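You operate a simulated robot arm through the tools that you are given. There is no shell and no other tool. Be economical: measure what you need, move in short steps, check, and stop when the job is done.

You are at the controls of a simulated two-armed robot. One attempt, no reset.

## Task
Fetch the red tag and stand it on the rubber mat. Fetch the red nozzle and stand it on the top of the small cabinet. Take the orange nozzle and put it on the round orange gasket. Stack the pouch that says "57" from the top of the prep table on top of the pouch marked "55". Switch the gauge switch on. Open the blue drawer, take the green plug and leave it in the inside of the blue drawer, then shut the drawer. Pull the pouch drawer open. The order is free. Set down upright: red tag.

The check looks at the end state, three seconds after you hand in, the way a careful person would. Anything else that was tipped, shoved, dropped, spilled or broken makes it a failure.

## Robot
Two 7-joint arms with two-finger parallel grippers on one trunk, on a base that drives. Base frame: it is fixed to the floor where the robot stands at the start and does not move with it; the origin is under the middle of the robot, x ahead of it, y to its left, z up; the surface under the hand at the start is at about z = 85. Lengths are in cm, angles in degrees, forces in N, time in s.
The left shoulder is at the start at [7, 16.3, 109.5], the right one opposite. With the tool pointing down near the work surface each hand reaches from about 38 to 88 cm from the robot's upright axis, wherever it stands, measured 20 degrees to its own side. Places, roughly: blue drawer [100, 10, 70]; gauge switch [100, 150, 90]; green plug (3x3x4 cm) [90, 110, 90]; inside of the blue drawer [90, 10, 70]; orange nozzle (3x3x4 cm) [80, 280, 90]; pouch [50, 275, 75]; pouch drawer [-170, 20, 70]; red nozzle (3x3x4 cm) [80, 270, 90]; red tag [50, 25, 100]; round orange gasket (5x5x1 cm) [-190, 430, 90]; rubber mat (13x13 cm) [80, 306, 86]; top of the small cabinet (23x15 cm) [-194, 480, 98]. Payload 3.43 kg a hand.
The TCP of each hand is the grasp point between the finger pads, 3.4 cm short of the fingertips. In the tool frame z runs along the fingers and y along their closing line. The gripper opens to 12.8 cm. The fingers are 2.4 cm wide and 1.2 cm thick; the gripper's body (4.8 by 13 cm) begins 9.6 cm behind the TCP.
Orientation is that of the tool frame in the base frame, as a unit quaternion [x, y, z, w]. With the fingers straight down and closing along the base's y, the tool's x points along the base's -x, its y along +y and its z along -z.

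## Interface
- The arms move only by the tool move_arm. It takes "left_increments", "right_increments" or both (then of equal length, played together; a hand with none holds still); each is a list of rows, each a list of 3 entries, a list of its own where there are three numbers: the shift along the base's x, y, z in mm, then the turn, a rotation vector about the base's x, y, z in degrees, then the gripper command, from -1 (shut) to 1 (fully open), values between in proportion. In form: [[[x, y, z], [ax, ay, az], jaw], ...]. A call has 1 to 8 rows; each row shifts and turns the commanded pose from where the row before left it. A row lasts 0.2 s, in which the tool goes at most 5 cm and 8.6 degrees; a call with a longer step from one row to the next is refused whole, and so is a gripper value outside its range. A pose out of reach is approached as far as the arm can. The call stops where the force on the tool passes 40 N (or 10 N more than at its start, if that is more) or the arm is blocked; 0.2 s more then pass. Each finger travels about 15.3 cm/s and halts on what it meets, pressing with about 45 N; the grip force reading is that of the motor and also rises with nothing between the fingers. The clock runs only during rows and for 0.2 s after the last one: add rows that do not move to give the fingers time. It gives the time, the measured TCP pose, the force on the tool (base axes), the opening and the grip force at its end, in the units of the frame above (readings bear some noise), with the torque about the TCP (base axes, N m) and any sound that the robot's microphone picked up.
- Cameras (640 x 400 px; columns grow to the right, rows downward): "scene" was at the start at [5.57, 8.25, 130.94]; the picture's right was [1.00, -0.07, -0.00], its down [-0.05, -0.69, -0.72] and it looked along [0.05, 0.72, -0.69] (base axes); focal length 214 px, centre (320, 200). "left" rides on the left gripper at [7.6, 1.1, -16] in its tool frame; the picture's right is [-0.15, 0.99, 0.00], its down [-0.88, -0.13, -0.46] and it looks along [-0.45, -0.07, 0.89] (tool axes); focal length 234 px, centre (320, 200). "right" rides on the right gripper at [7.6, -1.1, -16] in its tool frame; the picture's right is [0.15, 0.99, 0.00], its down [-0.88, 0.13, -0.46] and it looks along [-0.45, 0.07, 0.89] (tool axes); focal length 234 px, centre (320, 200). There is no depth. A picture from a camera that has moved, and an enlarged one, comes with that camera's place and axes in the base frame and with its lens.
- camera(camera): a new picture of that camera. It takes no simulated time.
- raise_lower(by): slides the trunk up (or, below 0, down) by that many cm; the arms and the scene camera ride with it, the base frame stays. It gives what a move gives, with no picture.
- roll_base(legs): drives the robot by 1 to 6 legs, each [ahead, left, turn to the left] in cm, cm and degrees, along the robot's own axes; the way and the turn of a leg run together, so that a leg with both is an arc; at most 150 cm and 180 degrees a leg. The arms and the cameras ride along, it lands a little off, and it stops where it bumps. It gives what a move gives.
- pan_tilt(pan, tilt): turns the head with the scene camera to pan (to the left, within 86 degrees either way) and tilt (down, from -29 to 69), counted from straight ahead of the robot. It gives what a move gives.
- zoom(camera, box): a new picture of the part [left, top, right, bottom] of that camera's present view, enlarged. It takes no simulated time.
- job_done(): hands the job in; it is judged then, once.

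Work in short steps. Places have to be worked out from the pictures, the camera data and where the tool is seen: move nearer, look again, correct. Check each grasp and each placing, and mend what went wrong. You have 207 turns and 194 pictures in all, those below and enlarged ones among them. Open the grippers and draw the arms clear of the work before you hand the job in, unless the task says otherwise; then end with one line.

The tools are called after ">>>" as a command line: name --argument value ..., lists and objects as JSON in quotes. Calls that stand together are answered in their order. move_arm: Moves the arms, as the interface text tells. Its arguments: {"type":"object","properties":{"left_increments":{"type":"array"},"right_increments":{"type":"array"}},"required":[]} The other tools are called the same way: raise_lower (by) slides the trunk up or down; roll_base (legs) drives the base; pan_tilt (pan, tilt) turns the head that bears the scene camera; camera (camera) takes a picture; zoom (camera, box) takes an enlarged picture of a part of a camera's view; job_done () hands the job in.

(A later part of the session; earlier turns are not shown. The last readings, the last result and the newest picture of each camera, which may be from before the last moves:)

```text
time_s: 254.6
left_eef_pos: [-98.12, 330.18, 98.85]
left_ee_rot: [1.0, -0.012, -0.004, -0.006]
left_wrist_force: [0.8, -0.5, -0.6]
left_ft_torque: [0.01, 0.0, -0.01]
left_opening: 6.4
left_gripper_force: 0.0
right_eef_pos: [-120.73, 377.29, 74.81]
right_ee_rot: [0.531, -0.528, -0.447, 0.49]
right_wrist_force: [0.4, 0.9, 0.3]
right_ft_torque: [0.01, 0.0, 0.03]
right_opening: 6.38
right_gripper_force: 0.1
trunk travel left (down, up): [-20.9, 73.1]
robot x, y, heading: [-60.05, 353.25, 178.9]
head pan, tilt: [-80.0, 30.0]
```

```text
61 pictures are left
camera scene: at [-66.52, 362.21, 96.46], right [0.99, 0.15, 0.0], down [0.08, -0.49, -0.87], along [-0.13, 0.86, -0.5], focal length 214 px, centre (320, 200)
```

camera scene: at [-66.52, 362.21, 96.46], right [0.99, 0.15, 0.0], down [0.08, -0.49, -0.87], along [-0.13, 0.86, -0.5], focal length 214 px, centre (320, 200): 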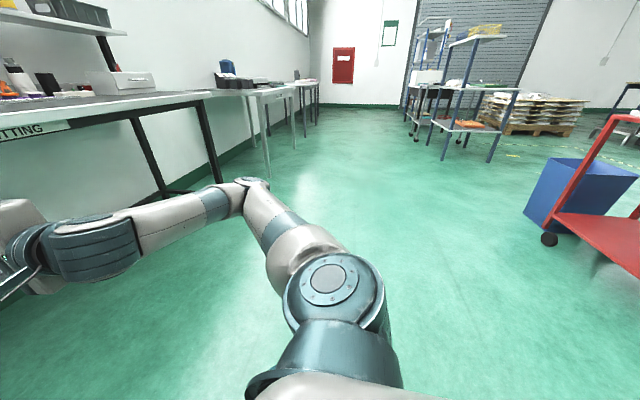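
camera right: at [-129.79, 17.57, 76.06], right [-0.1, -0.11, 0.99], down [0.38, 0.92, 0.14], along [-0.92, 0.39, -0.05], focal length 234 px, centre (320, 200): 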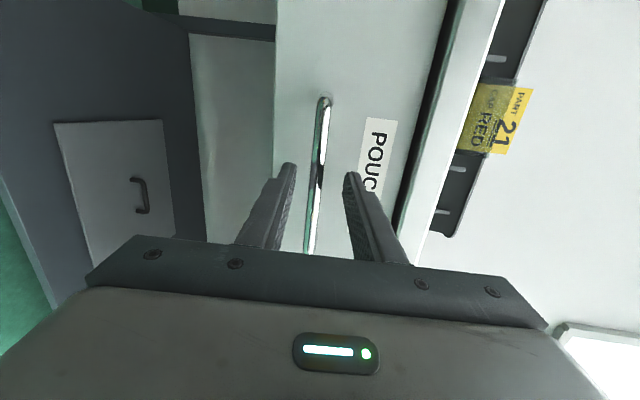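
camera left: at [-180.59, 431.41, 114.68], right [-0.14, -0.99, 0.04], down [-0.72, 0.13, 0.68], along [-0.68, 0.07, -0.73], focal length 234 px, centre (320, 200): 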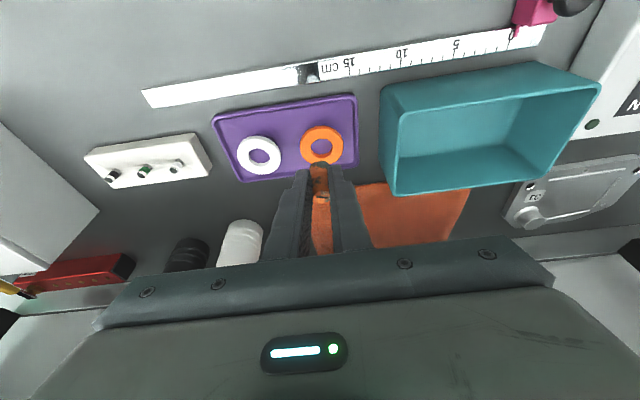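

The red cart is clear (y≥430). I fix the heading and back along +x past table 2, then come down the far aisle.

>>> roll_base --legs '[[0, -7, 1.2], [-150, 0, 0], [-102, 0, 0]]'

>>> pan_tilt --pan 60 --tilt 25

>>> camera --camera "scene"

```text
time_s: 267.6
left_eef_pos: [158.34, 335.82, 98.87]
left_ee_rot: [1.0, -0.003, -0.005, -0.005]
left_wrist_force: [-0.2, 0.3, 0.6]
left_ft_torque: [-0.05, -0.01, -0.03]
left_opening: 6.39
left_gripper_force: 0.0
right_eef_pos: [134.96, 382.48, 74.89]
right_ee_rot: [0.534, -0.524, -0.443, 0.494]
right_wrist_force: [0.1, -0.8, 0.3]
right_ft_torque: [-0.02, 0.0, -0.01]
right_opening: 6.4
right_gripper_force: 0.2
trunk travel left (down, up): [-20.9, 73.1]
robot x, y, heading: [195.56, 359.43, 179.5]
head pan, tilt: [-80.0, 30.0]
```

```text
time_s: 269.9
left_eef_pos: [158.4, 335.84, 98.82]
left_ee_rot: [1.0, -0.003, -0.005, -0.005]
left_wrist_force: [-0.6, -0.3, -0.8]
left_ft_torque: [0.01, -0.01, 0.0]
left_opening: 6.43
left_gripper_force: 0.0
right_eef_pos: [134.91, 382.6, 74.73]
right_ee_rot: [0.534, -0.524, -0.443, 0.494]
right_wrist_force: [-1.0, -0.8, 0.9]
right_ft_torque: [0.01, 0.0, -0.01]
right_opening: 6.39
right_gripper_force: 0.0
trunk travel left (down, up): [-20.9, 73.1]
robot x, y, heading: [195.97, 359.24, 179.8]
head pan, tilt: [60.0, 25.0]
```

```text
60 pictures are left
camera scene: at [186.15, 351.46, 97.26], right [-0.86, 0.51, 0.0], down [0.21, 0.36, -0.91], along [-0.46, -0.78, -0.42], focal length 214 px, centre (320, 200)
```

scene: 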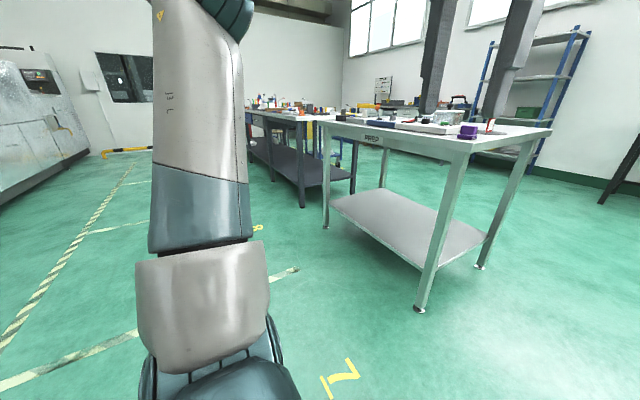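

The aisle is clear (tag still standing). I drive down to y≈135 and look at the bench from the far side.

>>> roll_base --legs '[[0, 150, 0], [0, 72, 0.5]]'

>>> raise_lower --by 36

>>> pan_tilt --pan 0 --tilt 30

>>> camera --camera "scene"

>>> pan_tilt --pan 45 --tilt 30

>>> camera --camera "scene"

```text
time_s: 281.0
left_eef_pos: [154.96, 110.59, 98.86]
left_ee_rot: [1.0, -0.005, -0.005, -0.006]
left_wrist_force: [-0.4, -0.4, 0.2]
left_ft_torque: [0.0, 0.0, 0.01]
left_opening: 6.39
left_gripper_force: 0.1
right_eef_pos: [131.7, 157.45, 74.73]
right_ee_rot: [0.533, -0.525, -0.445, 0.492]
right_wrist_force: [0.0, -1.2, -0.4]
right_ft_torque: [-0.01, -0.01, 0.04]
right_opening: 6.37
right_gripper_force: 0.0
trunk travel left (down, up): [-20.9, 73.1]
robot x, y, heading: [192.67, 133.92, 179.1]
head pan, tilt: [60.0, 25.0]
```

```text
time_s: 284.5
left_eef_pos: [154.87, 110.71, 134.94]
left_ee_rot: [1.0, -0.005, -0.004, -0.005]
left_wrist_force: [0.5, 0.7, -0.1]
left_ft_torque: [0.0, 0.01, -0.03]
left_opening: 6.4
left_gripper_force: 0.0
right_eef_pos: [131.45, 157.45, 110.84]
right_ee_rot: [0.532, -0.526, -0.445, 0.493]
right_wrist_force: [0.5, -0.3, 0.4]
right_ft_torque: [-0.02, 0.02, 0.01]
right_opening: 6.4
right_gripper_force: 0.1
trunk travel left (down, up): [-56.9, 37.1]
robot x, y, heading: [192.42, 134.12, 179.6]
head pan, tilt: [60.0, 25.0]
```

```text
time_s: 285.8
left_eef_pos: [154.76, 110.6, 134.86]
left_ee_rot: [1.0, -0.005, -0.004, -0.007]
left_wrist_force: [-0.4, -0.8, -1.1]
left_ft_torque: [-0.03, 0.02, -0.01]
left_opening: 6.41
left_gripper_force: 0.0
right_eef_pos: [131.62, 157.46, 110.72]
right_ee_rot: [0.532, -0.526, -0.445, 0.492]
right_wrist_force: [-0.5, 0.1, -0.2]
right_ft_torque: [-0.05, 0.01, 0.0]
right_opening: 6.42
right_gripper_force: 0.1
trunk travel left (down, up): [-56.9, 37.1]
robot x, y, heading: [192.28, 134.0, 179.5]
head pan, tilt: [0.0, 30.0]
```

```text
59 pictures are left
camera scene: at [178.49, 134.2, 132.46], right [0.01, 1.0, 0.0], down [0.5, -0.01, -0.87], along [-0.87, 0.01, -0.5], focal length 214 px, centre (320, 200)
```

scene: 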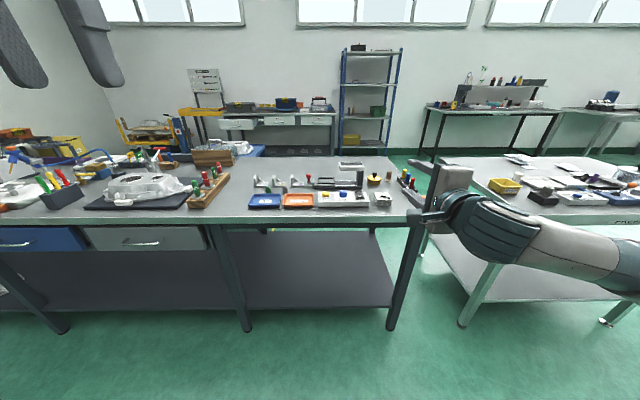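

```text
time_s: 286.9
left_eef_pos: [154.83, 110.55, 134.85]
left_ee_rot: [1.0, -0.006, -0.004, -0.006]
left_wrist_force: [-1.0, 0.0, -0.6]
left_ft_torque: [0.01, -0.02, 0.01]
left_opening: 6.37
left_gripper_force: 0.0
right_eef_pos: [131.57, 157.37, 110.81]
right_ee_rot: [0.533, -0.525, -0.444, 0.493]
right_wrist_force: [0.3, 0.2, -0.1]
right_ft_torque: [0.01, -0.02, -0.02]
right_opening: 6.41
right_gripper_force: 0.0
trunk travel left (down, up): [-56.9, 37.1]
robot x, y, heading: [192.51, 133.99, 179.4]
head pan, tilt: [45.0, 30.0]
```

```text
58 pictures are left
camera scene: at [181.05, 127.79, 132.46], right [-0.7, 0.72, 0.0], down [0.36, 0.35, -0.87], along [-0.62, -0.6, -0.5], focal length 214 px, centre (320, 200)
```

scene: 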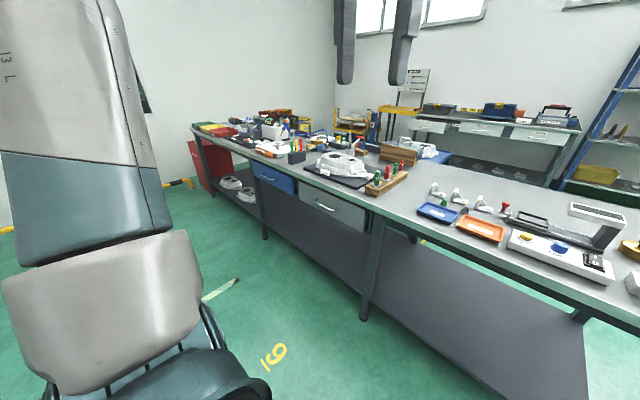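

Blue drawer is visible on this side. I zoom on the bench area around the plug and the gauge switch.

>>> pan_tilt --pan 0 --tilt 30

>>> zoom --camera "scene" --box '[180, 150, 300, 225]'

>>> zoom --camera "scene" --box '[290, 150, 410, 225]'

```text
time_s: 288.0
left_eef_pos: [154.87, 110.58, 134.86]
left_ee_rot: [1.0, -0.005, -0.004, -0.006]
left_wrist_force: [0.5, -0.1, 0.0]
left_ft_torque: [0.0, 0.04, 0.0]
left_opening: 6.41
left_gripper_force: 0.0
right_eef_pos: [131.71, 157.48, 110.82]
right_ee_rot: [0.533, -0.526, -0.445, 0.492]
right_wrist_force: [-0.1, -0.2, 0.3]
right_ft_torque: [-0.02, -0.01, -0.01]
right_opening: 6.41
right_gripper_force: 0.0
trunk travel left (down, up): [-56.9, 37.1]
robot x, y, heading: [192.88, 134.15, 179.3]
head pan, tilt: [0.0, 30.0]
```

```text
5.33 times, centred on (240, 188) of scene
camera zoom: at [178.49, 134.2, 132.46], right [0.01, 1.0, 0.0], down [0.5, -0.01, -0.87], along [-0.87, 0.01, -0.5], focal length 1144 px, centre (747, 267)
```

zoom: 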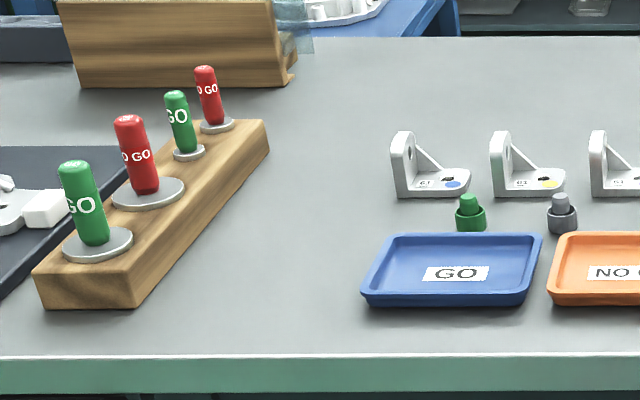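

```text
5.33 times, centred on (350, 188) of scene
camera zoom: at [178.49, 134.2, 132.46], right [0.01, 1.0, 0.0], down [0.5, -0.01, -0.87], along [-0.87, 0.01, -0.5], focal length 1144 px, centre (160, 267)
```

zoom: 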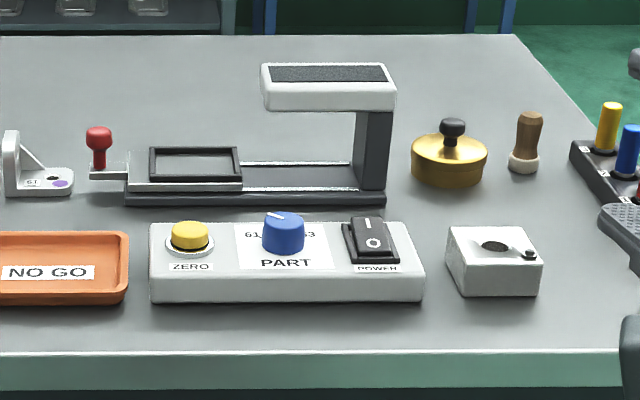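

The gauge switch is the black POWER rocker at ≈(101.5,151); the green plug is behind the GO tray at ≈(90,111). I drive closer so the left hand can take the plug.

>>> roll_base --legs '[[40, 0, 0.6]]'

>>> move_arm --left_increments '[[[-40, 0, 0], [0, 0, 0], -0.2], [[-40, 0, 0], [0, 0, 0], -0.2], [[-40, 0, -20], [0, 0, 0], -0.2], [[-30, 0, -35], [0, 0, 0], -0.2], [[-20, 0, -40], [0, 0, 0], -0.2], [[-20, 0, -40], [0, 0, 0], -0.2], [[0, 0, -45], [0, 0, 0], -0.2], [[0, 0, -40], [0, 0, 0], -0.2]]'

>>> camera --camera "left"

```text
time_s: 290.6
left_eef_pos: [114.19, 110.87, 134.86]
left_ee_rot: [1.0, -0.002, -0.004, -0.006]
left_wrist_force: [0.2, 0.3, 0.7]
left_ft_torque: [-0.02, -0.03, 0.01]
left_opening: 6.41
left_gripper_force: 0.0
right_eef_pos: [90.72, 157.49, 110.83]
right_ee_rot: [0.534, -0.525, -0.443, 0.493]
right_wrist_force: [0.1, 0.1, -0.5]
right_ft_torque: [0.0, 0.0, -0.02]
right_opening: 6.39
right_gripper_force: 0.0
trunk travel left (down, up): [-56.9, 37.1]
robot x, y, heading: [151.64, 134.24, 179.4]
head pan, tilt: [0.0, 30.0]
```

```text
time_s: 292.4
left_eef_pos: [95.12, 111.05, 112.8]
left_ee_rot: [1.0, -0.002, -0.005, -0.005]
left_wrist_force: [0.4, -0.2, -0.3]
left_ft_torque: [0.0, -0.02, 0.0]
left_opening: 5.11
left_gripper_force: 0.0
right_eef_pos: [90.67, 157.7, 110.81]
right_ee_rot: [0.535, -0.524, -0.443, 0.493]
right_wrist_force: [0.1, -0.2, -0.2]
right_ft_torque: [0.0, 0.01, 0.01]
right_opening: 6.37
right_gripper_force: 0.1
trunk travel left (down, up): [-56.9, 37.1]
robot x, y, heading: [151.68, 134.47, 179.6]
head pan, tilt: [0.0, 30.0]
```

```text
55 pictures are left
camera left: at [102.75, 109.54, 128.9], right [-0.15, -0.99, -0.01], down [-0.88, 0.13, 0.47], along [-0.46, 0.08, -0.89], focal length 234 px, centre (320, 200)
```

left: 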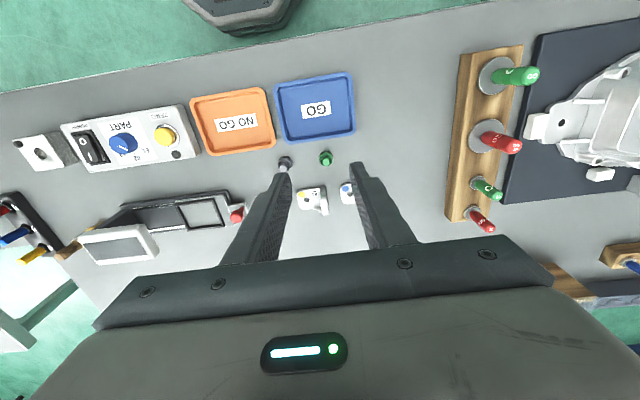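

Plug at ≈(89.7, 110.9). I move over and descend to TCP z≈89.5.

>>> move_arm --left_increments '[[[-27, 0, -30], [0, 0, 0], -0.3], [[-27, -1, -30], [0, 0, 0], -0.3], [[0, 0, -45], [0, 0, 0], -0.3], [[0, 0, -45], [0, 0, 0], -0.3], [[0, 0, -45], [0, 0, 0], -0.3], [[0, 0, -20], [0, 0, 0], -0.3], [[0, 0, 0], [0, 0, 0], -0.3]]'

>>> camera --camera "left"

>>> zoom --camera "scene" --box '[220, 150, 320, 230]'

```text
time_s: 294.0
left_eef_pos: [89.9, 110.68, 91.28]
left_ee_rot: [1.0, -0.002, -0.005, -0.005]
left_wrist_force: [0.1, -0.6, -0.5]
left_ft_torque: [0.02, -0.01, 0.01]
left_opening: 4.48
left_gripper_force: 0.0
right_eef_pos: [90.75, 157.55, 110.82]
right_ee_rot: [0.534, -0.524, -0.444, 0.493]
right_wrist_force: [0.4, -0.4, -0.4]
right_ft_torque: [-0.04, -0.02, -0.01]
right_opening: 6.41
right_gripper_force: 0.0
trunk travel left (down, up): [-56.9, 37.1]
robot x, y, heading: [151.89, 134.46, 179.6]
head pan, tilt: [0.0, 30.0]
```

```text
54 pictures are left
camera left: at [97.48, 109.4, 107.19], right [-0.15, -0.99, -0.01], down [-0.88, 0.13, 0.47], along [-0.46, 0.08, -0.88], focal length 234 px, centre (320, 200)
```

left: 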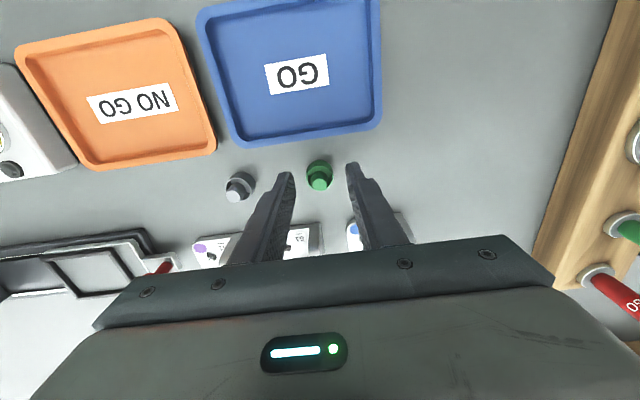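

```text
5.00 times, centred on (270, 190) of scene
camera zoom: at [137.66, 134.54, 132.46], right [0.01, 1.0, 0.0], down [0.5, 0.0, -0.87], along [-0.87, 0.01, -0.5], focal length 1072 px, centre (570, 250)
```

zoom: 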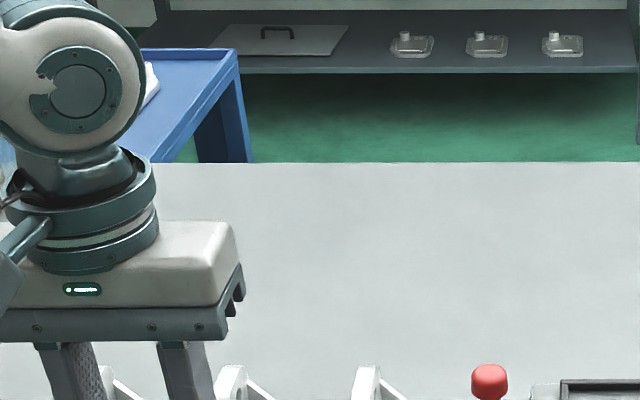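

Centred. I lower 1.7 cm, close and lift.

>>> move_arm --left_increments '[[[0, 1, -10], [0, 0, 0], -0.3], [[0, 0, -7], [0, 0, 0], -0.3], [[0, 0, 0], [0, 0, 0], -0.5], [[0, 0, 0], [0, 0, 0], -0.8], [[0, 0, 0], [0, 0, 0], -1], [[0, 0, 0], [0, 0, 0], -1]]'

>>> move_arm --left_increments '[[[0, 0, 20], [0, 0, 0], -1], [[0, 0, 40], [0, 0, 0], -1], [[0, 0, 40], [0, 0, 0], -1], [[0, 0, 40], [0, 0, 0], -1], [[0, 0, 40], [0, 0, 0], -1], [[0, 0, 0], [0, 0, 0], -1]]'

>>> camera --camera "left"

```text
time_s: 295.4
left_eef_pos: [89.86, 110.95, 89.91]
left_ee_rot: [1.0, -0.002, -0.008, -0.007]
left_wrist_force: [-1.2, -4.0, 21.7]
left_ft_torque: [-0.15, 0.17, 0.01]
left_opening: 0.88
left_gripper_force: 41.9
right_eef_pos: [90.89, 157.71, 111.05]
right_ee_rot: [0.533, -0.524, -0.444, 0.494]
right_wrist_force: [-0.2, 1.1, -0.9]
right_ft_torque: [0.0, 0.01, -0.02]
right_opening: 6.4
right_gripper_force: 0.0
trunk travel left (down, up): [-56.9, 37.1]
robot x, y, heading: [151.77, 134.62, 179.5]
head pan, tilt: [0.0, 30.0]
```

```text
time_s: 296.8
left_eef_pos: [89.79, 110.86, 107.58]
left_ee_rot: [1.0, -0.002, -0.005, -0.006]
left_wrist_force: [-0.1, -0.2, 0.3]
left_ft_torque: [0.0, -0.03, 0.01]
left_opening: 0.69
left_gripper_force: 40.6
right_eef_pos: [90.53, 157.56, 110.77]
right_ee_rot: [0.534, -0.524, -0.444, 0.493]
right_wrist_force: [-1.0, -0.6, -0.7]
right_ft_torque: [0.0, -0.01, 0.0]
right_opening: 6.4
right_gripper_force: 0.1
trunk travel left (down, up): [-56.9, 37.1]
robot x, y, heading: [151.94, 134.28, 179.7]
head pan, tilt: [0.0, 30.0]
```

```text
52 pictures are left
camera left: at [97.47, 109.55, 123.55], right [-0.15, -0.99, -0.01], down [-0.88, 0.13, 0.47], along [-0.46, 0.08, -0.89], focal length 234 px, centre (320, 200)
```

left: 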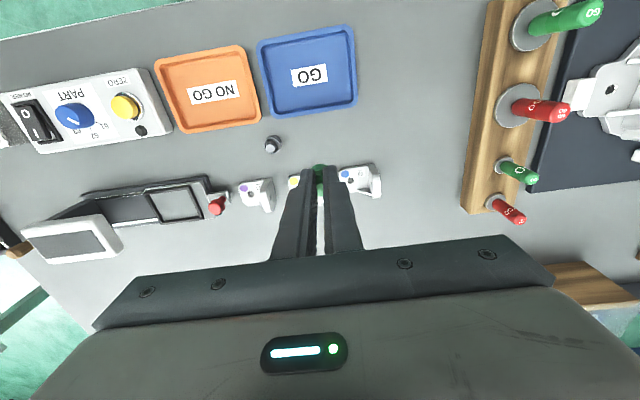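

A grip on something narrow (0.7 cm). I zoom to verify the plug is held.

>>> zoom --camera "left" --box '[280, 140, 360, 200]'

>>> zoom --camera "scene" --box '[200, 180, 300, 250]'

```text
6.67 times, centred on (320, 170) of left
camera zoom: at [97.47, 109.55, 123.55], right [-0.15, -0.99, -0.01], down [-0.88, 0.13, 0.47], along [-0.46, 0.08, -0.89], focal length 1561 px, centre (320, 400)
```

zoom: 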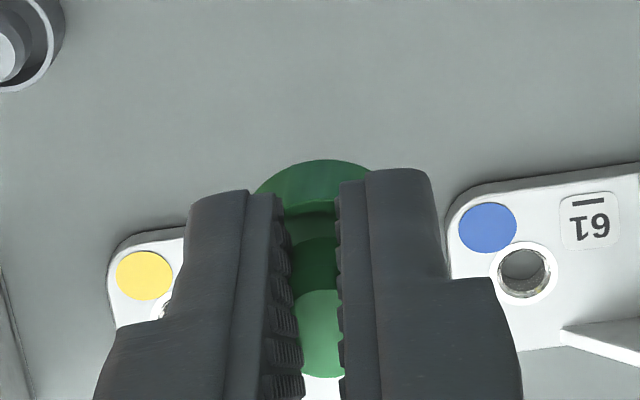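

```text
5.71 times, centred on (250, 215) of scene
camera zoom: at [137.61, 134.52, 132.45], right [0.01, 1.0, 0.0], down [0.5, 0.0, -0.87], along [-0.87, 0.01, -0.5], focal length 1226 px, centre (720, 114)
```

zoom: 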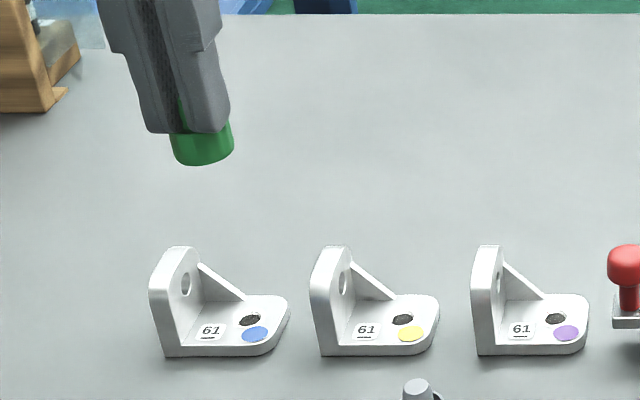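

The plug is held by its neck. Now to the blue drawer: I raise/retract the left hand, back off and drive to y≈-8, lowering the trunk to the handle pose.

>>> move_arm --left_increments '[[[20, 0, 40], [0, 0, 0], -1], [[40, 0, 25], [0, 0, 0], -1], [[40, 0, 25], [0, 0, 0], -1], [[40, 0, 25], [0, 0, 0], -1], [[40, 0, 25], [0, 0, 0], -1], [[30, 0, 20], [0, 0, 0], -1]]'

>>> roll_base --legs '[[-30, 0, 0.5], [0, 141, 0]]'

>>> pan_tilt --pan -15 --tilt 35

>>> camera --camera "scene"

```text
time_s: 298.2
left_eef_pos: [110.75, 110.99, 123.73]
left_ee_rot: [1.0, -0.004, -0.006, -0.006]
left_wrist_force: [-0.2, -0.2, 0.9]
left_ft_torque: [0.0, 0.04, 0.04]
left_opening: 0.64
left_gripper_force: 41.0
right_eef_pos: [90.75, 157.6, 110.91]
right_ee_rot: [0.533, -0.524, -0.444, 0.494]
right_wrist_force: [0.2, -0.5, -0.7]
right_ft_torque: [0.02, -0.02, 0.01]
right_opening: 6.38
right_gripper_force: 0.0
trunk travel left (down, up): [-56.9, 37.1]
robot x, y, heading: [151.4, 134.36, 179.8]
head pan, tilt: [0.0, 30.0]
```

```text
time_s: 306.8
left_eef_pos: [142.15, -30.38, 123.64]
left_ee_rot: [1.0, 0.003, -0.004, -0.006]
left_wrist_force: [0.6, -0.3, -0.5]
left_ft_torque: [0.01, -0.01, 0.0]
left_opening: 0.65
left_gripper_force: 40.4
right_eef_pos: [121.7, 16.08, 110.77]
right_ee_rot: [0.537, -0.522, -0.44, 0.496]
right_wrist_force: [-0.7, 1.1, 0.4]
right_ft_torque: [-0.02, -0.02, 0.0]
right_opening: 6.38
right_gripper_force: 0.0
trunk travel left (down, up): [-56.9, 37.1]
robot x, y, heading: [183.14, -6.25, -179.7]
head pan, tilt: [0.0, 30.0]
```

```text
time_s: 307.6
left_eef_pos: [142.09, -30.41, 123.69]
left_ee_rot: [1.0, 0.003, -0.006, -0.006]
left_wrist_force: [0.3, 0.6, -0.5]
left_ft_torque: [0.02, 0.02, -0.03]
left_opening: 0.61
left_gripper_force: 40.8
right_eef_pos: [121.73, 16.11, 110.8]
right_ee_rot: [0.537, -0.521, -0.44, 0.496]
right_wrist_force: [-0.6, 0.0, -0.7]
right_ft_torque: [-0.02, 0.02, 0.01]
right_opening: 6.38
right_gripper_force: 0.0
trunk travel left (down, up): [-56.9, 37.1]
robot x, y, heading: [182.81, -6.33, -179.8]
head pan, tilt: [-15.0, 35.0]
```

```text
49 pictures are left
camera scene: at [169.44, -4.13, 131.68], right [0.25, 0.97, 0.0], down [0.55, -0.15, -0.82], along [-0.79, 0.21, -0.57], focal length 214 px, centre (320, 200)
```

scene: 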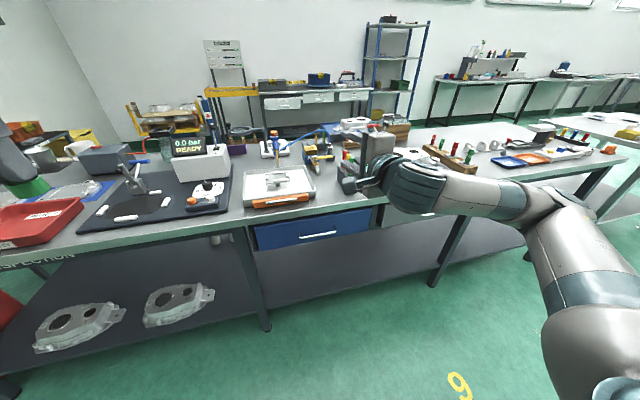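

I back 8 cm, lower the trunk 36 cm and take a second view to triangulate the blue drawer's handle.

>>> roll_base --legs '[[-8, 0, 0]]'

>>> raise_lower --by -36

>>> zoom --camera "scene" --box '[230, 120, 390, 240]'

>>> camera --camera "right"

```text
time_s: 308.7
left_eef_pos: [150.22, -30.28, 123.79]
left_ee_rot: [1.0, 0.002, -0.005, -0.005]
left_wrist_force: [0.1, 0.3, 0.7]
left_ft_torque: [0.0, 0.05, -0.03]
left_opening: 0.6
left_gripper_force: 40.5
right_eef_pos: [129.81, 16.06, 110.84]
right_ee_rot: [0.538, -0.521, -0.44, 0.496]
right_wrist_force: [-0.4, 0.5, -0.3]
right_ft_torque: [0.04, -0.01, 0.03]
right_opening: 6.38
right_gripper_force: 0.3
trunk travel left (down, up): [-56.9, 37.1]
robot x, y, heading: [191.14, -6.52, -179.9]
head pan, tilt: [-15.0, 35.0]
```

```text
time_s: 312.2
left_eef_pos: [150.07, -30.41, 87.61]
left_ee_rot: [1.0, 0.003, -0.004, -0.007]
left_wrist_force: [0.4, 0.3, -0.2]
left_ft_torque: [0.0, 0.01, -0.02]
left_opening: 0.62
left_gripper_force: 40.7
right_eef_pos: [129.73, 16.08, 74.73]
right_ee_rot: [0.537, -0.521, -0.44, 0.496]
right_wrist_force: [0.7, -0.2, 0.8]
right_ft_torque: [0.0, 0.0, 0.0]
right_opening: 6.4
right_gripper_force: 0.1
trunk travel left (down, up): [-20.9, 73.1]
robot x, y, heading: [190.95, -6.28, -179.8]
head pan, tilt: [-15.0, 35.0]
```

```text
3.33 times, centred on (310, 180) of scene
camera zoom: at [177.43, -4.1, 95.68], right [0.25, 0.97, 0.0], down [0.55, -0.15, -0.82], along [-0.79, 0.21, -0.57], focal length 715 px, centre (353, 267)
```

zoom: 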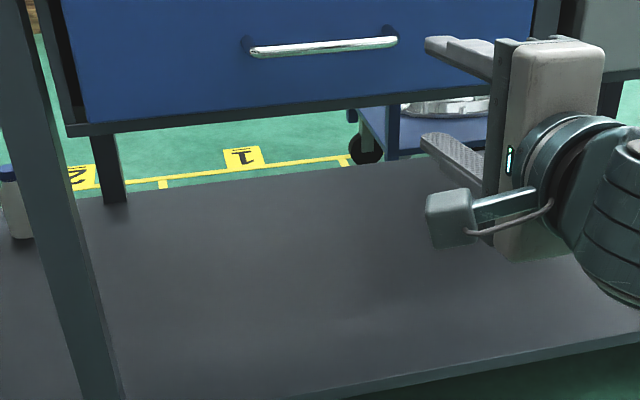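

```text
47 pictures are left
camera right: at [146.09, 9.69, 75.9], right [-0.11, -0.11, 0.99], down [0.37, 0.92, 0.15], along [-0.92, 0.39, -0.06], focal length 234 px, centre (320, 200)
```

right: 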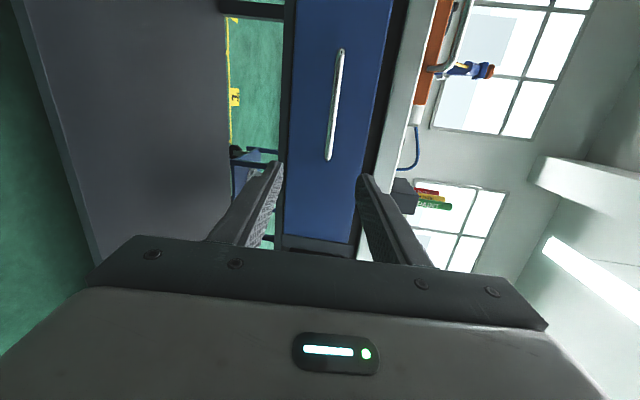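

Handle triangulated at ≈(112.1, 10.2, 74.1). I align (left 5.9, trunk -0.6) and advance with the gripper narrowed.

>>> raise_lower --by -0.6

>>> roll_base --legs '[[0, 5.9, 0], [8, 0, 0]]'

>>> move_arm --right_increments '[[[0, 0, 0], [0, 0, 0], 0], [[0, 0, 0], [0, 0, 0], -0.35], [[0, 0, 0], [0, 0, 0], -0.35]]'

>>> camera --camera "right"

```text
time_s: 312.7
left_eef_pos: [150.19, -30.32, 87.13]
left_ee_rot: [1.0, 0.002, -0.006, -0.006]
left_wrist_force: [0.1, -0.7, -0.1]
left_ft_torque: [-0.01, -0.01, -0.04]
left_opening: 0.59
left_gripper_force: 39.8
right_eef_pos: [129.75, 16.11, 74.17]
right_ee_rot: [0.537, -0.521, -0.441, 0.496]
right_wrist_force: [-0.5, -0.1, 0.4]
right_ft_torque: [-0.01, -0.01, -0.01]
right_opening: 6.41
right_gripper_force: 0.1
trunk travel left (down, up): [-20.3, 73.7]
robot x, y, heading: [190.76, -6.53, -179.8]
head pan, tilt: [-15.0, 35.0]
```

```text
time_s: 314.3
left_eef_pos: [141.99, -36.11, 87.11]
left_ee_rot: [1.0, 0.003, -0.004, -0.005]
left_wrist_force: [-0.2, 0.5, 0.1]
left_ft_torque: [-0.02, -0.01, 0.02]
left_opening: 0.6
left_gripper_force: 40.1
right_eef_pos: [121.55, 10.33, 74.2]
right_ee_rot: [0.537, -0.521, -0.44, 0.496]
right_wrist_force: [1.1, 0.7, -0.1]
right_ft_torque: [-0.01, 0.01, 0.02]
right_opening: 6.41
right_gripper_force: 0.2
trunk travel left (down, up): [-20.3, 73.7]
robot x, y, heading: [182.53, -11.72, -179.7]
head pan, tilt: [-15.0, 35.0]
```

```text
time_s: 315.1
left_eef_pos: [142.14, -36.22, 87.14]
left_ee_rot: [1.0, 0.003, -0.005, -0.006]
left_wrist_force: [-0.5, -0.2, -0.3]
left_ft_torque: [0.01, -0.01, -0.01]
left_opening: 0.59
left_gripper_force: 39.9
right_eef_pos: [121.64, 10.31, 74.2]
right_ee_rot: [0.538, -0.521, -0.44, 0.496]
right_wrist_force: [-0.8, -0.2, 0.3]
right_ft_torque: [-0.01, -0.02, 0.04]
right_opening: 4.15
right_gripper_force: 0.2
trunk travel left (down, up): [-20.3, 73.7]
robot x, y, heading: [183.07, -12.34, -179.6]
head pan, tilt: [-15.0, 35.0]
```

```text
46 pictures are left
camera right: at [138.02, 3.9, 75.29], right [-0.11, -0.11, 0.99], down [0.37, 0.92, 0.15], along [-0.92, 0.39, -0.06], focal length 234 px, centre (320, 200)
```

right: 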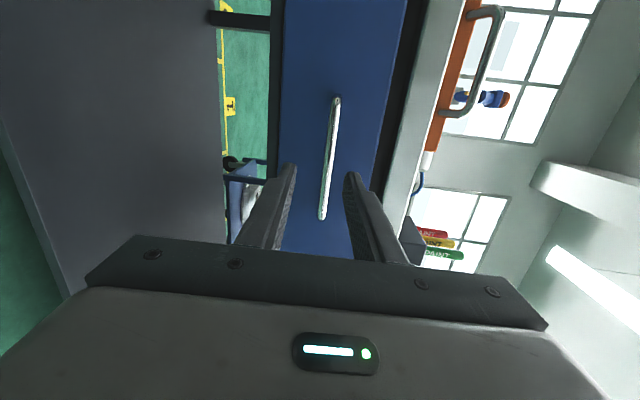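

Aligned. I advance 7.7 cm and close on the bar.

>>> roll_base --legs '[[7.7, 0, 0]]'

>>> move_arm --right_increments '[[[0, 0, 0], [0, 0, 0], -0.7], [[0, 0, 0], [0, 0, 0], -1], [[0, 0, 0], [0, 0, 0], -1], [[0, 0, 0], [0, 0, 0], -1]]'

```text
time_s: 316.2
left_eef_pos: [134.33, -36.11, 87.03]
left_ee_rot: [1.0, 0.002, -0.005, -0.005]
left_wrist_force: [-0.1, 0.0, 1.0]
left_ft_torque: [0.0, -0.03, 0.0]
left_opening: 0.57
left_gripper_force: 40.0
right_eef_pos: [113.76, 10.31, 74.18]
right_ee_rot: [0.538, -0.521, -0.44, 0.495]
right_wrist_force: [-0.3, 0.8, -0.3]
right_ft_torque: [-0.01, 0.0, 0.03]
right_opening: 4.14
right_gripper_force: 0.1
trunk travel left (down, up): [-20.3, 73.7]
robot x, y, heading: [175.19, -12.26, -179.9]
head pan, tilt: [-15.0, 35.0]
```

```text
time_s: 317.2
left_eef_pos: [134.26, -36.11, 87.12]
left_ee_rot: [1.0, 0.003, -0.006, -0.006]
left_wrist_force: [0.0, -0.3, 0.1]
left_ft_torque: [-0.03, 0.03, -0.02]
left_opening: 0.58
left_gripper_force: 40.4
right_eef_pos: [113.83, 10.3, 74.22]
right_ee_rot: [0.537, -0.52, -0.441, 0.497]
right_wrist_force: [-1.4, 0.8, 4.5]
right_ft_torque: [1.06, 0.06, 0.36]
right_opening: 1.21
right_gripper_force: 45.2
trunk travel left (down, up): [-20.3, 73.7]
robot x, y, heading: [175.44, -12.04, -179.9]
head pan, tilt: [-15.0, 35.0]
```

Bar gripped (1.21). I pull the drawer by driving back 26 cm.

>>> roll_base --legs '[[-26, 0, 0]]'

>>> camera --camera "scene"

>>> camera --camera "left"

```text
time_s: 319.0
left_eef_pos: [159.99, -36.02, 87.15]
left_ee_rot: [1.0, 0.002, -0.005, -0.006]
left_wrist_force: [0.2, -0.6, -0.9]
left_ft_torque: [0.03, 0.03, -0.02]
left_opening: 0.58
left_gripper_force: 39.4
right_eef_pos: [139.65, 10.34, 74.38]
right_ee_rot: [0.538, -0.52, -0.44, 0.496]
right_wrist_force: [-0.6, -5.9, 5.6]
right_ft_torque: [1.05, 0.06, 0.34]
right_opening: 1.21
right_gripper_force: 45.1
trunk travel left (down, up): [-20.3, 73.7]
robot x, y, heading: [200.78, -12.26, -179.7]
head pan, tilt: [-15.0, 35.0]
```

```text
45 pictures are left
camera scene: at [187.33, -9.87, 95.09], right [0.25, 0.97, 0.0], down [0.55, -0.15, -0.82], along [-0.79, 0.21, -0.57], focal length 214 px, centre (320, 200)
```

scene: 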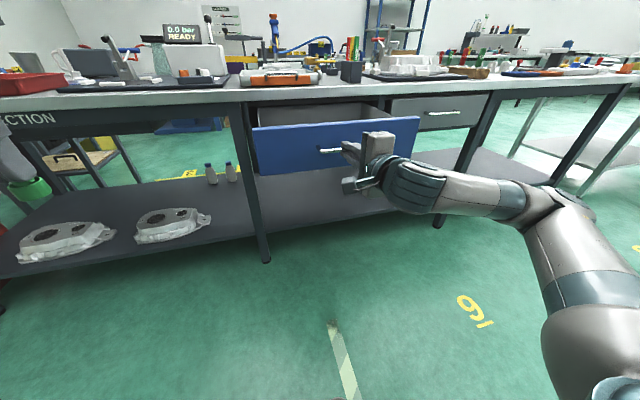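

```text
44 pictures are left
camera left: at [167.68, -37.41, 103.03], right [-0.14, -0.99, -0.01], down [-0.88, 0.12, 0.47], along [-0.46, 0.07, -0.88], focal length 234 px, centre (320, 200)
```

left: 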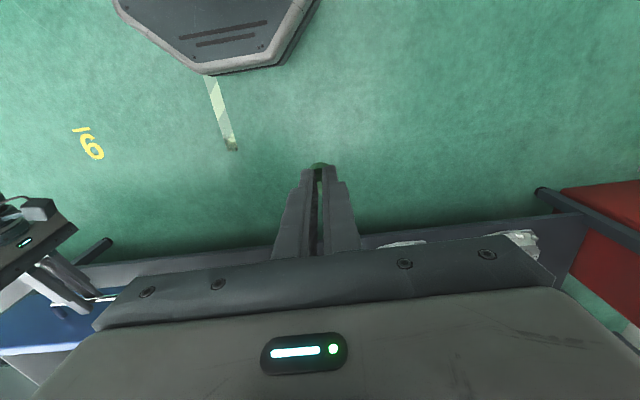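

Drawer is open ~26 cm and the plug is still held. I release the bar, back off, raise the trunk 18 cm and shift so the left hand comes over the drawer.

>>> move_arm --right_increments '[[[0, 0, 0], [0, 0, 0], -0.6], [[0, 0, 0], [0, 0, 0], -0.2], [[0, 0, 0], [0, 0, 0], 0], [[0, 0, 0], [0, 0, 0], 0]]'

>>> roll_base --legs '[[-13, 0, 0]]'

>>> raise_lower --by 20

>>> roll_base --legs '[[0, -46, 0], [33, 0, 0]]'

>>> pan_tilt --pan 20 --tilt 50

>>> camera --camera "scene"

>>> camera --camera "left"

```text
time_s: 320.0
left_eef_pos: [160.02, -36.1, 87.04]
left_ee_rot: [1.0, 0.003, -0.004, -0.005]
left_wrist_force: [0.7, 0.3, -0.1]
left_ft_torque: [0.01, 0.02, 0.03]
left_opening: 0.57
left_gripper_force: 39.5
right_eef_pos: [139.73, 10.32, 74.19]
right_ee_rot: [0.538, -0.52, -0.44, 0.497]
right_wrist_force: [-0.1, 0.5, -0.4]
right_ft_torque: [0.01, -0.01, 0.01]
right_opening: 6.42
right_gripper_force: 0.1
trunk travel left (down, up): [-20.3, 73.7]
robot x, y, heading: [200.89, -11.89, -179.9]
head pan, tilt: [-15.0, 35.0]
```

```text
time_s: 321.3
left_eef_pos: [173.08, -36.0, 87.1]
left_ee_rot: [1.0, 0.004, -0.005, -0.005]
left_wrist_force: [0.7, 0.4, -0.4]
left_ft_torque: [0.0, 0.01, -0.04]
left_opening: 0.54
left_gripper_force: 39.8
right_eef_pos: [152.6, 10.33, 74.37]
right_ee_rot: [0.538, -0.52, -0.44, 0.497]
right_wrist_force: [0.3, 0.4, -0.4]
right_ft_torque: [-0.02, -0.04, 0.01]
right_opening: 6.42
right_gripper_force: 0.0
trunk travel left (down, up): [-20.3, 73.7]
robot x, y, heading: [213.85, -11.93, -179.7]
head pan, tilt: [-15.0, 35.0]
```

```text
time_s: 323.5
left_eef_pos: [173.09, -36.03, 107.04]
left_ee_rot: [1.0, 0.004, -0.004, -0.006]
left_wrist_force: [0.0, -0.5, 0.2]
left_ft_torque: [0.02, 0.04, 0.03]
left_opening: 0.54
left_gripper_force: 39.5
right_eef_pos: [152.46, 10.48, 94.35]
right_ee_rot: [0.538, -0.521, -0.44, 0.496]
right_wrist_force: [-0.6, -0.1, -0.3]
right_ft_torque: [-0.04, -0.03, -0.02]
right_opening: 6.39
right_gripper_force: 0.0
trunk travel left (down, up): [-40.3, 53.7]
robot x, y, heading: [213.45, -11.72, -179.8]
head pan, tilt: [-15.0, 35.0]
```

```text
time_s: 328.1
left_eef_pos: [139.6, 10.71, 106.97]
left_ee_rot: [1.0, -0.001, -0.004, -0.005]
left_wrist_force: [1.3, -0.2, 0.3]
left_ft_torque: [0.0, -0.07, -0.01]
left_opening: 0.53
left_gripper_force: 38.9
right_eef_pos: [119.52, 57.25, 94.06]
right_ee_rot: [0.536, -0.522, -0.442, 0.495]
right_wrist_force: [-0.2, -0.4, -0.6]
right_ft_torque: [-0.02, 0.01, -0.03]
right_opening: 6.43
right_gripper_force: 0.0
trunk travel left (down, up): [-40.3, 53.7]
robot x, y, heading: [180.96, 34.39, 179.9]
head pan, tilt: [-15.0, 35.0]
```

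```text
time_s: 329.1
left_eef_pos: [139.56, 10.67, 107.05]
left_ee_rot: [1.0, -0.001, -0.005, -0.007]
left_wrist_force: [0.2, -0.5, -0.3]
left_ft_torque: [0.03, -0.02, 0.02]
left_opening: 0.51
left_gripper_force: 39.6
right_eef_pos: [119.62, 57.28, 94.19]
right_ee_rot: [0.536, -0.523, -0.442, 0.495]
right_wrist_force: [1.0, -0.5, 0.5]
right_ft_torque: [-0.02, 0.01, 0.02]
right_opening: 6.41
right_gripper_force: 0.0
trunk travel left (down, up): [-40.3, 53.7]
robot x, y, heading: [180.52, 34.34, 179.5]
head pan, tilt: [20.0, 50.0]
```

```text
43 pictures are left
camera scene: at [168.33, 31.8, 112.91], right [-0.34, 0.94, 0.0], down [0.72, 0.26, -0.64], along [-0.61, -0.22, -0.77], focal length 214 px, centre (320, 200)
```

scene: 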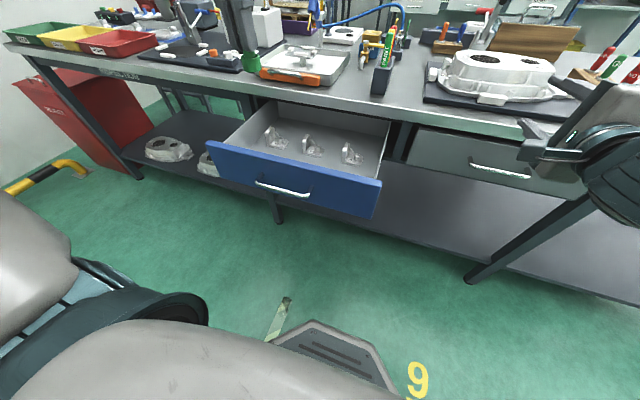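

```text
42 pictures are left
camera left: at [147.2, 9.34, 123.03], right [-0.15, -0.99, -0.01], down [-0.88, 0.13, 0.47], along [-0.46, 0.08, -0.88], focal length 234 px, centre (320, 200)
```

left: 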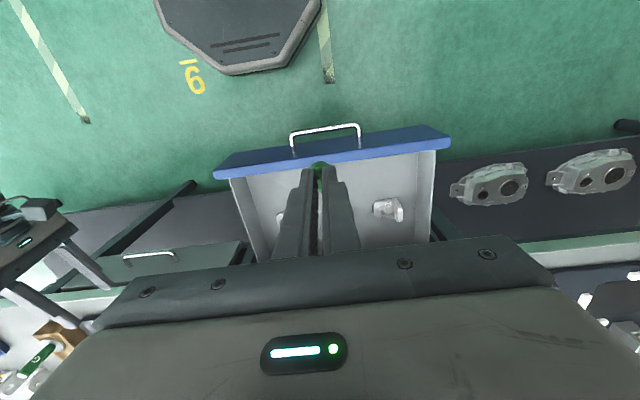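

The drawer holds three brackets at x≈117; free space is in front of them. I move the plug to ≈(128, 10.5) and descend part way.

>>> move_arm --left_increments '[[[-40, 0, 0], [0, 0, 0], -1], [[-40, 0, -10], [0, 0, 0], -1], [[-36, 0, -20], [0, 0, 0], -1], [[0, 0, -45], [0, 0, 0], -1], [[0, 0, -45], [0, 0, 0], -1], [[0, 0, -45], [0, 0, 0], -1], [[0, 0, -40], [0, 0, 0], -1], [[0, 0, 0], [0, 0, 0], -1]]'

>>> zoom --camera "scene" --box '[200, 80, 400, 220]'

```text
time_s: 330.9
left_eef_pos: [127.83, 10.95, 86.63]
left_ee_rot: [1.0, -0.001, -0.005, -0.006]
left_wrist_force: [-0.3, -0.2, 0.1]
left_ft_torque: [0.02, 0.01, -0.03]
left_opening: 0.51
left_gripper_force: 39.4
right_eef_pos: [119.56, 57.34, 94.27]
right_ee_rot: [0.535, -0.523, -0.442, 0.495]
right_wrist_force: [0.1, 0.6, -0.5]
right_ft_torque: [-0.01, -0.01, 0.01]
right_opening: 6.4
right_gripper_force: 0.2
trunk travel left (down, up): [-40.3, 53.7]
robot x, y, heading: [180.55, 34.55, 179.6]
head pan, tilt: [20.0, 50.0]
```

```text
2.86 times, centred on (300, 150) of scene
camera zoom: at [168.37, 31.8, 112.92], right [-0.34, 0.94, 0.0], down [0.72, 0.26, -0.64], along [-0.6, -0.22, -0.77], focal length 613 px, centre (377, 343)
```

zoom: 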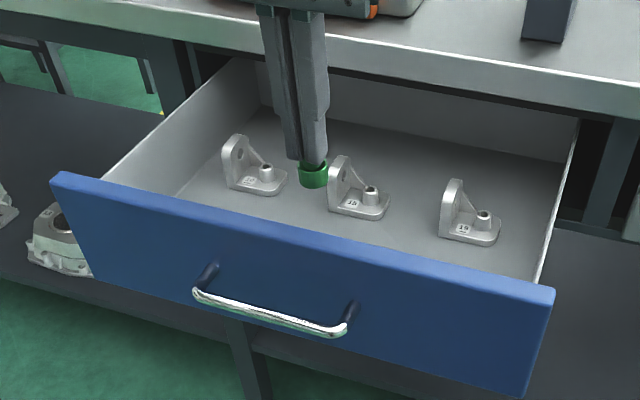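

Clear of the brackets. I continue down in steps, watching the force.

>>> move_arm --left_increments '[[[0, 0, -30], [0, 0, 0], -1], [[0, 0, -20], [0, 0, 0], -1], [[0, 0, -10], [0, 0, 0], -1], [[0, 0, 0], [0, 0, 0], -1]]'

>>> camera --camera "left"

```text
time_s: 331.9
left_eef_pos: [127.93, 10.67, 80.42]
left_ee_rot: [1.0, -0.001, -0.005, -0.006]
left_wrist_force: [-0.7, 0.5, 0.1]
left_ft_torque: [-0.02, -0.03, -0.01]
left_opening: 0.51
left_gripper_force: 39.2
right_eef_pos: [119.47, 57.15, 94.19]
right_ee_rot: [0.535, -0.523, -0.442, 0.495]
right_wrist_force: [-0.1, -0.7, -0.6]
right_ft_torque: [-0.03, -0.04, 0.0]
right_opening: 6.41
right_gripper_force: 0.1
trunk travel left (down, up): [-40.3, 53.7]
robot x, y, heading: [180.91, 34.1, 179.8]
head pan, tilt: [20.0, 50.0]
```

```text
40 pictures are left
camera left: at [135.54, 9.38, 96.43], right [-0.15, -0.99, -0.01], down [-0.88, 0.13, 0.47], along [-0.46, 0.08, -0.88], focal length 234 px, centre (320, 200)
```

left: 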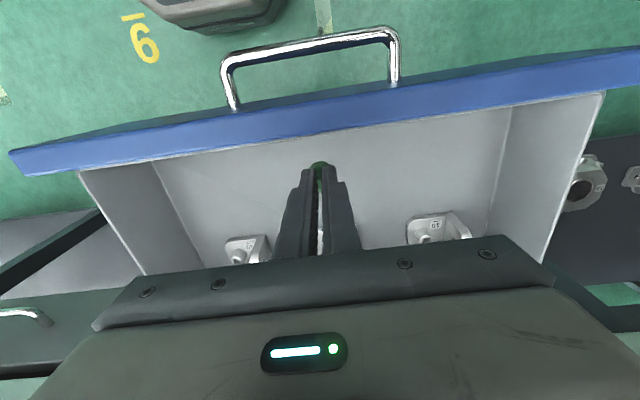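

>>> move_arm --left_increments '[[[-4, 0, -15], [0, 0, 0], -1], [[-4, 0, -10], [0, 0, 0], -1], [[0, 0, 0], [0, 0, 0], -1]]'

>>> move_arm --left_increments '[[[0, 0, -8], [0, 0, 0], -1], [[0, 0, 0], [0, 0, 0], -1]]'

>>> move_arm --left_increments '[[[0, 0, -5], [0, 0, 0], -1], [[0, 0, -4], [0, 0, 0], -1], [[0, 0, 0], [0, 0, 0], -1]]'

```text
time_s: 332.7
left_eef_pos: [127.28, 10.72, 78.13]
left_ee_rot: [1.0, -0.001, -0.006, -0.006]
left_wrist_force: [0.1, 0.9, 0.2]
left_ft_torque: [-0.01, -0.03, 0.0]
left_opening: 0.47
left_gripper_force: 39.4
right_eef_pos: [119.58, 57.21, 94.22]
right_ee_rot: [0.535, -0.523, -0.442, 0.495]
right_wrist_force: [0.2, -0.2, 0.1]
right_ft_torque: [0.0, 0.01, 0.03]
right_opening: 6.4
right_gripper_force: 0.1
trunk travel left (down, up): [-40.3, 53.7]
robot x, y, heading: [180.7, 34.19, 179.9]
head pan, tilt: [20.0, 50.0]
```

```text
time_s: 333.3
left_eef_pos: [127.26, 10.69, 77.2]
left_ee_rot: [1.0, -0.001, -0.005, -0.004]
left_wrist_force: [-0.6, -0.3, -0.1]
left_ft_torque: [-0.01, 0.0, -0.01]
left_opening: 0.49
left_gripper_force: 38.8
right_eef_pos: [119.65, 57.33, 94.25]
right_ee_rot: [0.536, -0.523, -0.442, 0.494]
right_wrist_force: [-0.3, 0.6, -0.8]
right_ft_torque: [0.02, -0.01, -0.01]
right_opening: 6.39
right_gripper_force: 0.2
trunk travel left (down, up): [-40.3, 53.7]
robot x, y, heading: [180.59, 34.32, 179.8]
head pan, tilt: [20.0, 50.0]
```

```text
time_s: 334.1
left_eef_pos: [127.21, 10.79, 76.25]
left_ee_rot: [1.0, -0.001, -0.005, -0.006]
left_wrist_force: [-0.6, 0.5, -0.2]
left_ft_torque: [0.03, 0.02, -0.04]
left_opening: 0.52
left_gripper_force: 39.2
right_eef_pos: [119.58, 57.24, 94.2]
right_ee_rot: [0.536, -0.522, -0.442, 0.495]
right_wrist_force: [-0.4, 0.5, -0.2]
right_ft_torque: [0.0, -0.01, 0.01]
right_opening: 6.38
right_gripper_force: 0.1
trunk travel left (down, up): [-40.3, 53.7]
robot x, y, heading: [180.86, 34.56, 179.8]
head pan, tilt: [20.0, 50.0]
```

No contact yet; I continue down.

>>> move_arm --left_increments '[[[0, 0, -5], [0, 0, 0], -1], [[0, 0, -4], [0, 0, 0], -1], [[0, 0, 0], [0, 0, 0], -1]]'

>>> move_arm --left_increments '[[[0, 0, -5], [0, 0, 0], -1], [[0, 0, 0], [0, 0, 0], -1]]'

>>> move_arm --left_increments '[[[0, 0, -5], [0, 0, 0], -1], [[0, 0, 0], [0, 0, 0], -1]]'

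>>> move_arm --left_increments '[[[0, 0, -5], [0, 0, 0], -1], [[0, 0, 0], [0, 0, 0], -1]]'

```text
time_s: 334.9
left_eef_pos: [127.17, 10.7, 75.51]
left_ee_rot: [1.0, -0.001, -0.005, -0.005]
left_wrist_force: [0.7, 0.1, 0.1]
left_ft_torque: [-0.02, 0.03, -0.02]
left_opening: 0.48
left_gripper_force: 39.2
right_eef_pos: [119.5, 57.21, 94.26]
right_ee_rot: [0.536, -0.523, -0.442, 0.494]
right_wrist_force: [-0.5, -0.2, 0.4]
right_ft_torque: [-0.01, -0.02, 0.01]
right_opening: 6.4
right_gripper_force: 0.1
trunk travel left (down, up): [-40.3, 53.7]
robot x, y, heading: [180.25, 34.17, 179.8]
head pan, tilt: [20.0, 50.0]
```

```text
time_s: 335.5
left_eef_pos: [127.22, 10.74, 75.05]
left_ee_rot: [1.0, -0.002, -0.005, -0.005]
left_wrist_force: [0.3, 1.3, 2.8]
left_ft_torque: [0.0, 0.03, -0.01]
left_opening: 0.48
left_gripper_force: 39.8
right_eef_pos: [119.56, 57.2, 94.13]
right_ee_rot: [0.536, -0.523, -0.442, 0.495]
right_wrist_force: [0.1, -0.3, 0.1]
right_ft_torque: [-0.02, 0.02, -0.02]
right_opening: 6.38
right_gripper_force: 0.1
trunk travel left (down, up): [-40.3, 53.7]
robot x, y, heading: [180.84, 34.29, 180.0]
head pan, tilt: [20.0, 50.0]
```

```text
time_s: 336.1
left_eef_pos: [127.2, 10.91, 74.87]
left_ee_rot: [1.0, -0.001, -0.008, -0.007]
left_wrist_force: [-0.4, -3.1, 36.8]
left_ft_torque: [-0.13, 0.15, 0.04]
left_opening: 0.43
left_gripper_force: 38.6
right_eef_pos: [119.76, 57.32, 94.46]
right_ee_rot: [0.535, -0.521, -0.443, 0.496]
right_wrist_force: [0.0, -0.5, -0.4]
right_ft_torque: [0.0, -0.01, 0.0]
right_opening: 6.38
right_gripper_force: 0.0
trunk travel left (down, up): [-40.3, 53.7]
robot x, y, heading: [180.58, 34.06, 179.8]
head pan, tilt: [20.0, 50.0]
```

```text
time_s: 336.7
left_eef_pos: [127.48, 10.99, 74.24]
left_ee_rot: [1.0, 0.0, -0.007, -0.005]
left_wrist_force: [-0.9, -2.5, 42.5]
left_ft_torque: [-0.1, 0.32, 0.02]
left_opening: 0.59
left_gripper_force: 40.5
right_eef_pos: [119.8, 57.32, 94.38]
right_ee_rot: [0.535, -0.522, -0.443, 0.495]
right_wrist_force: [0.7, 0.0, -0.4]
right_ft_torque: [0.02, 0.01, 0.0]
right_opening: 6.42
right_gripper_force: 0.1
trunk travel left (down, up): [-40.3, 53.7]
robot x, y, heading: [180.83, 34.2, 179.6]
head pan, tilt: [20.0, 50.0]
```

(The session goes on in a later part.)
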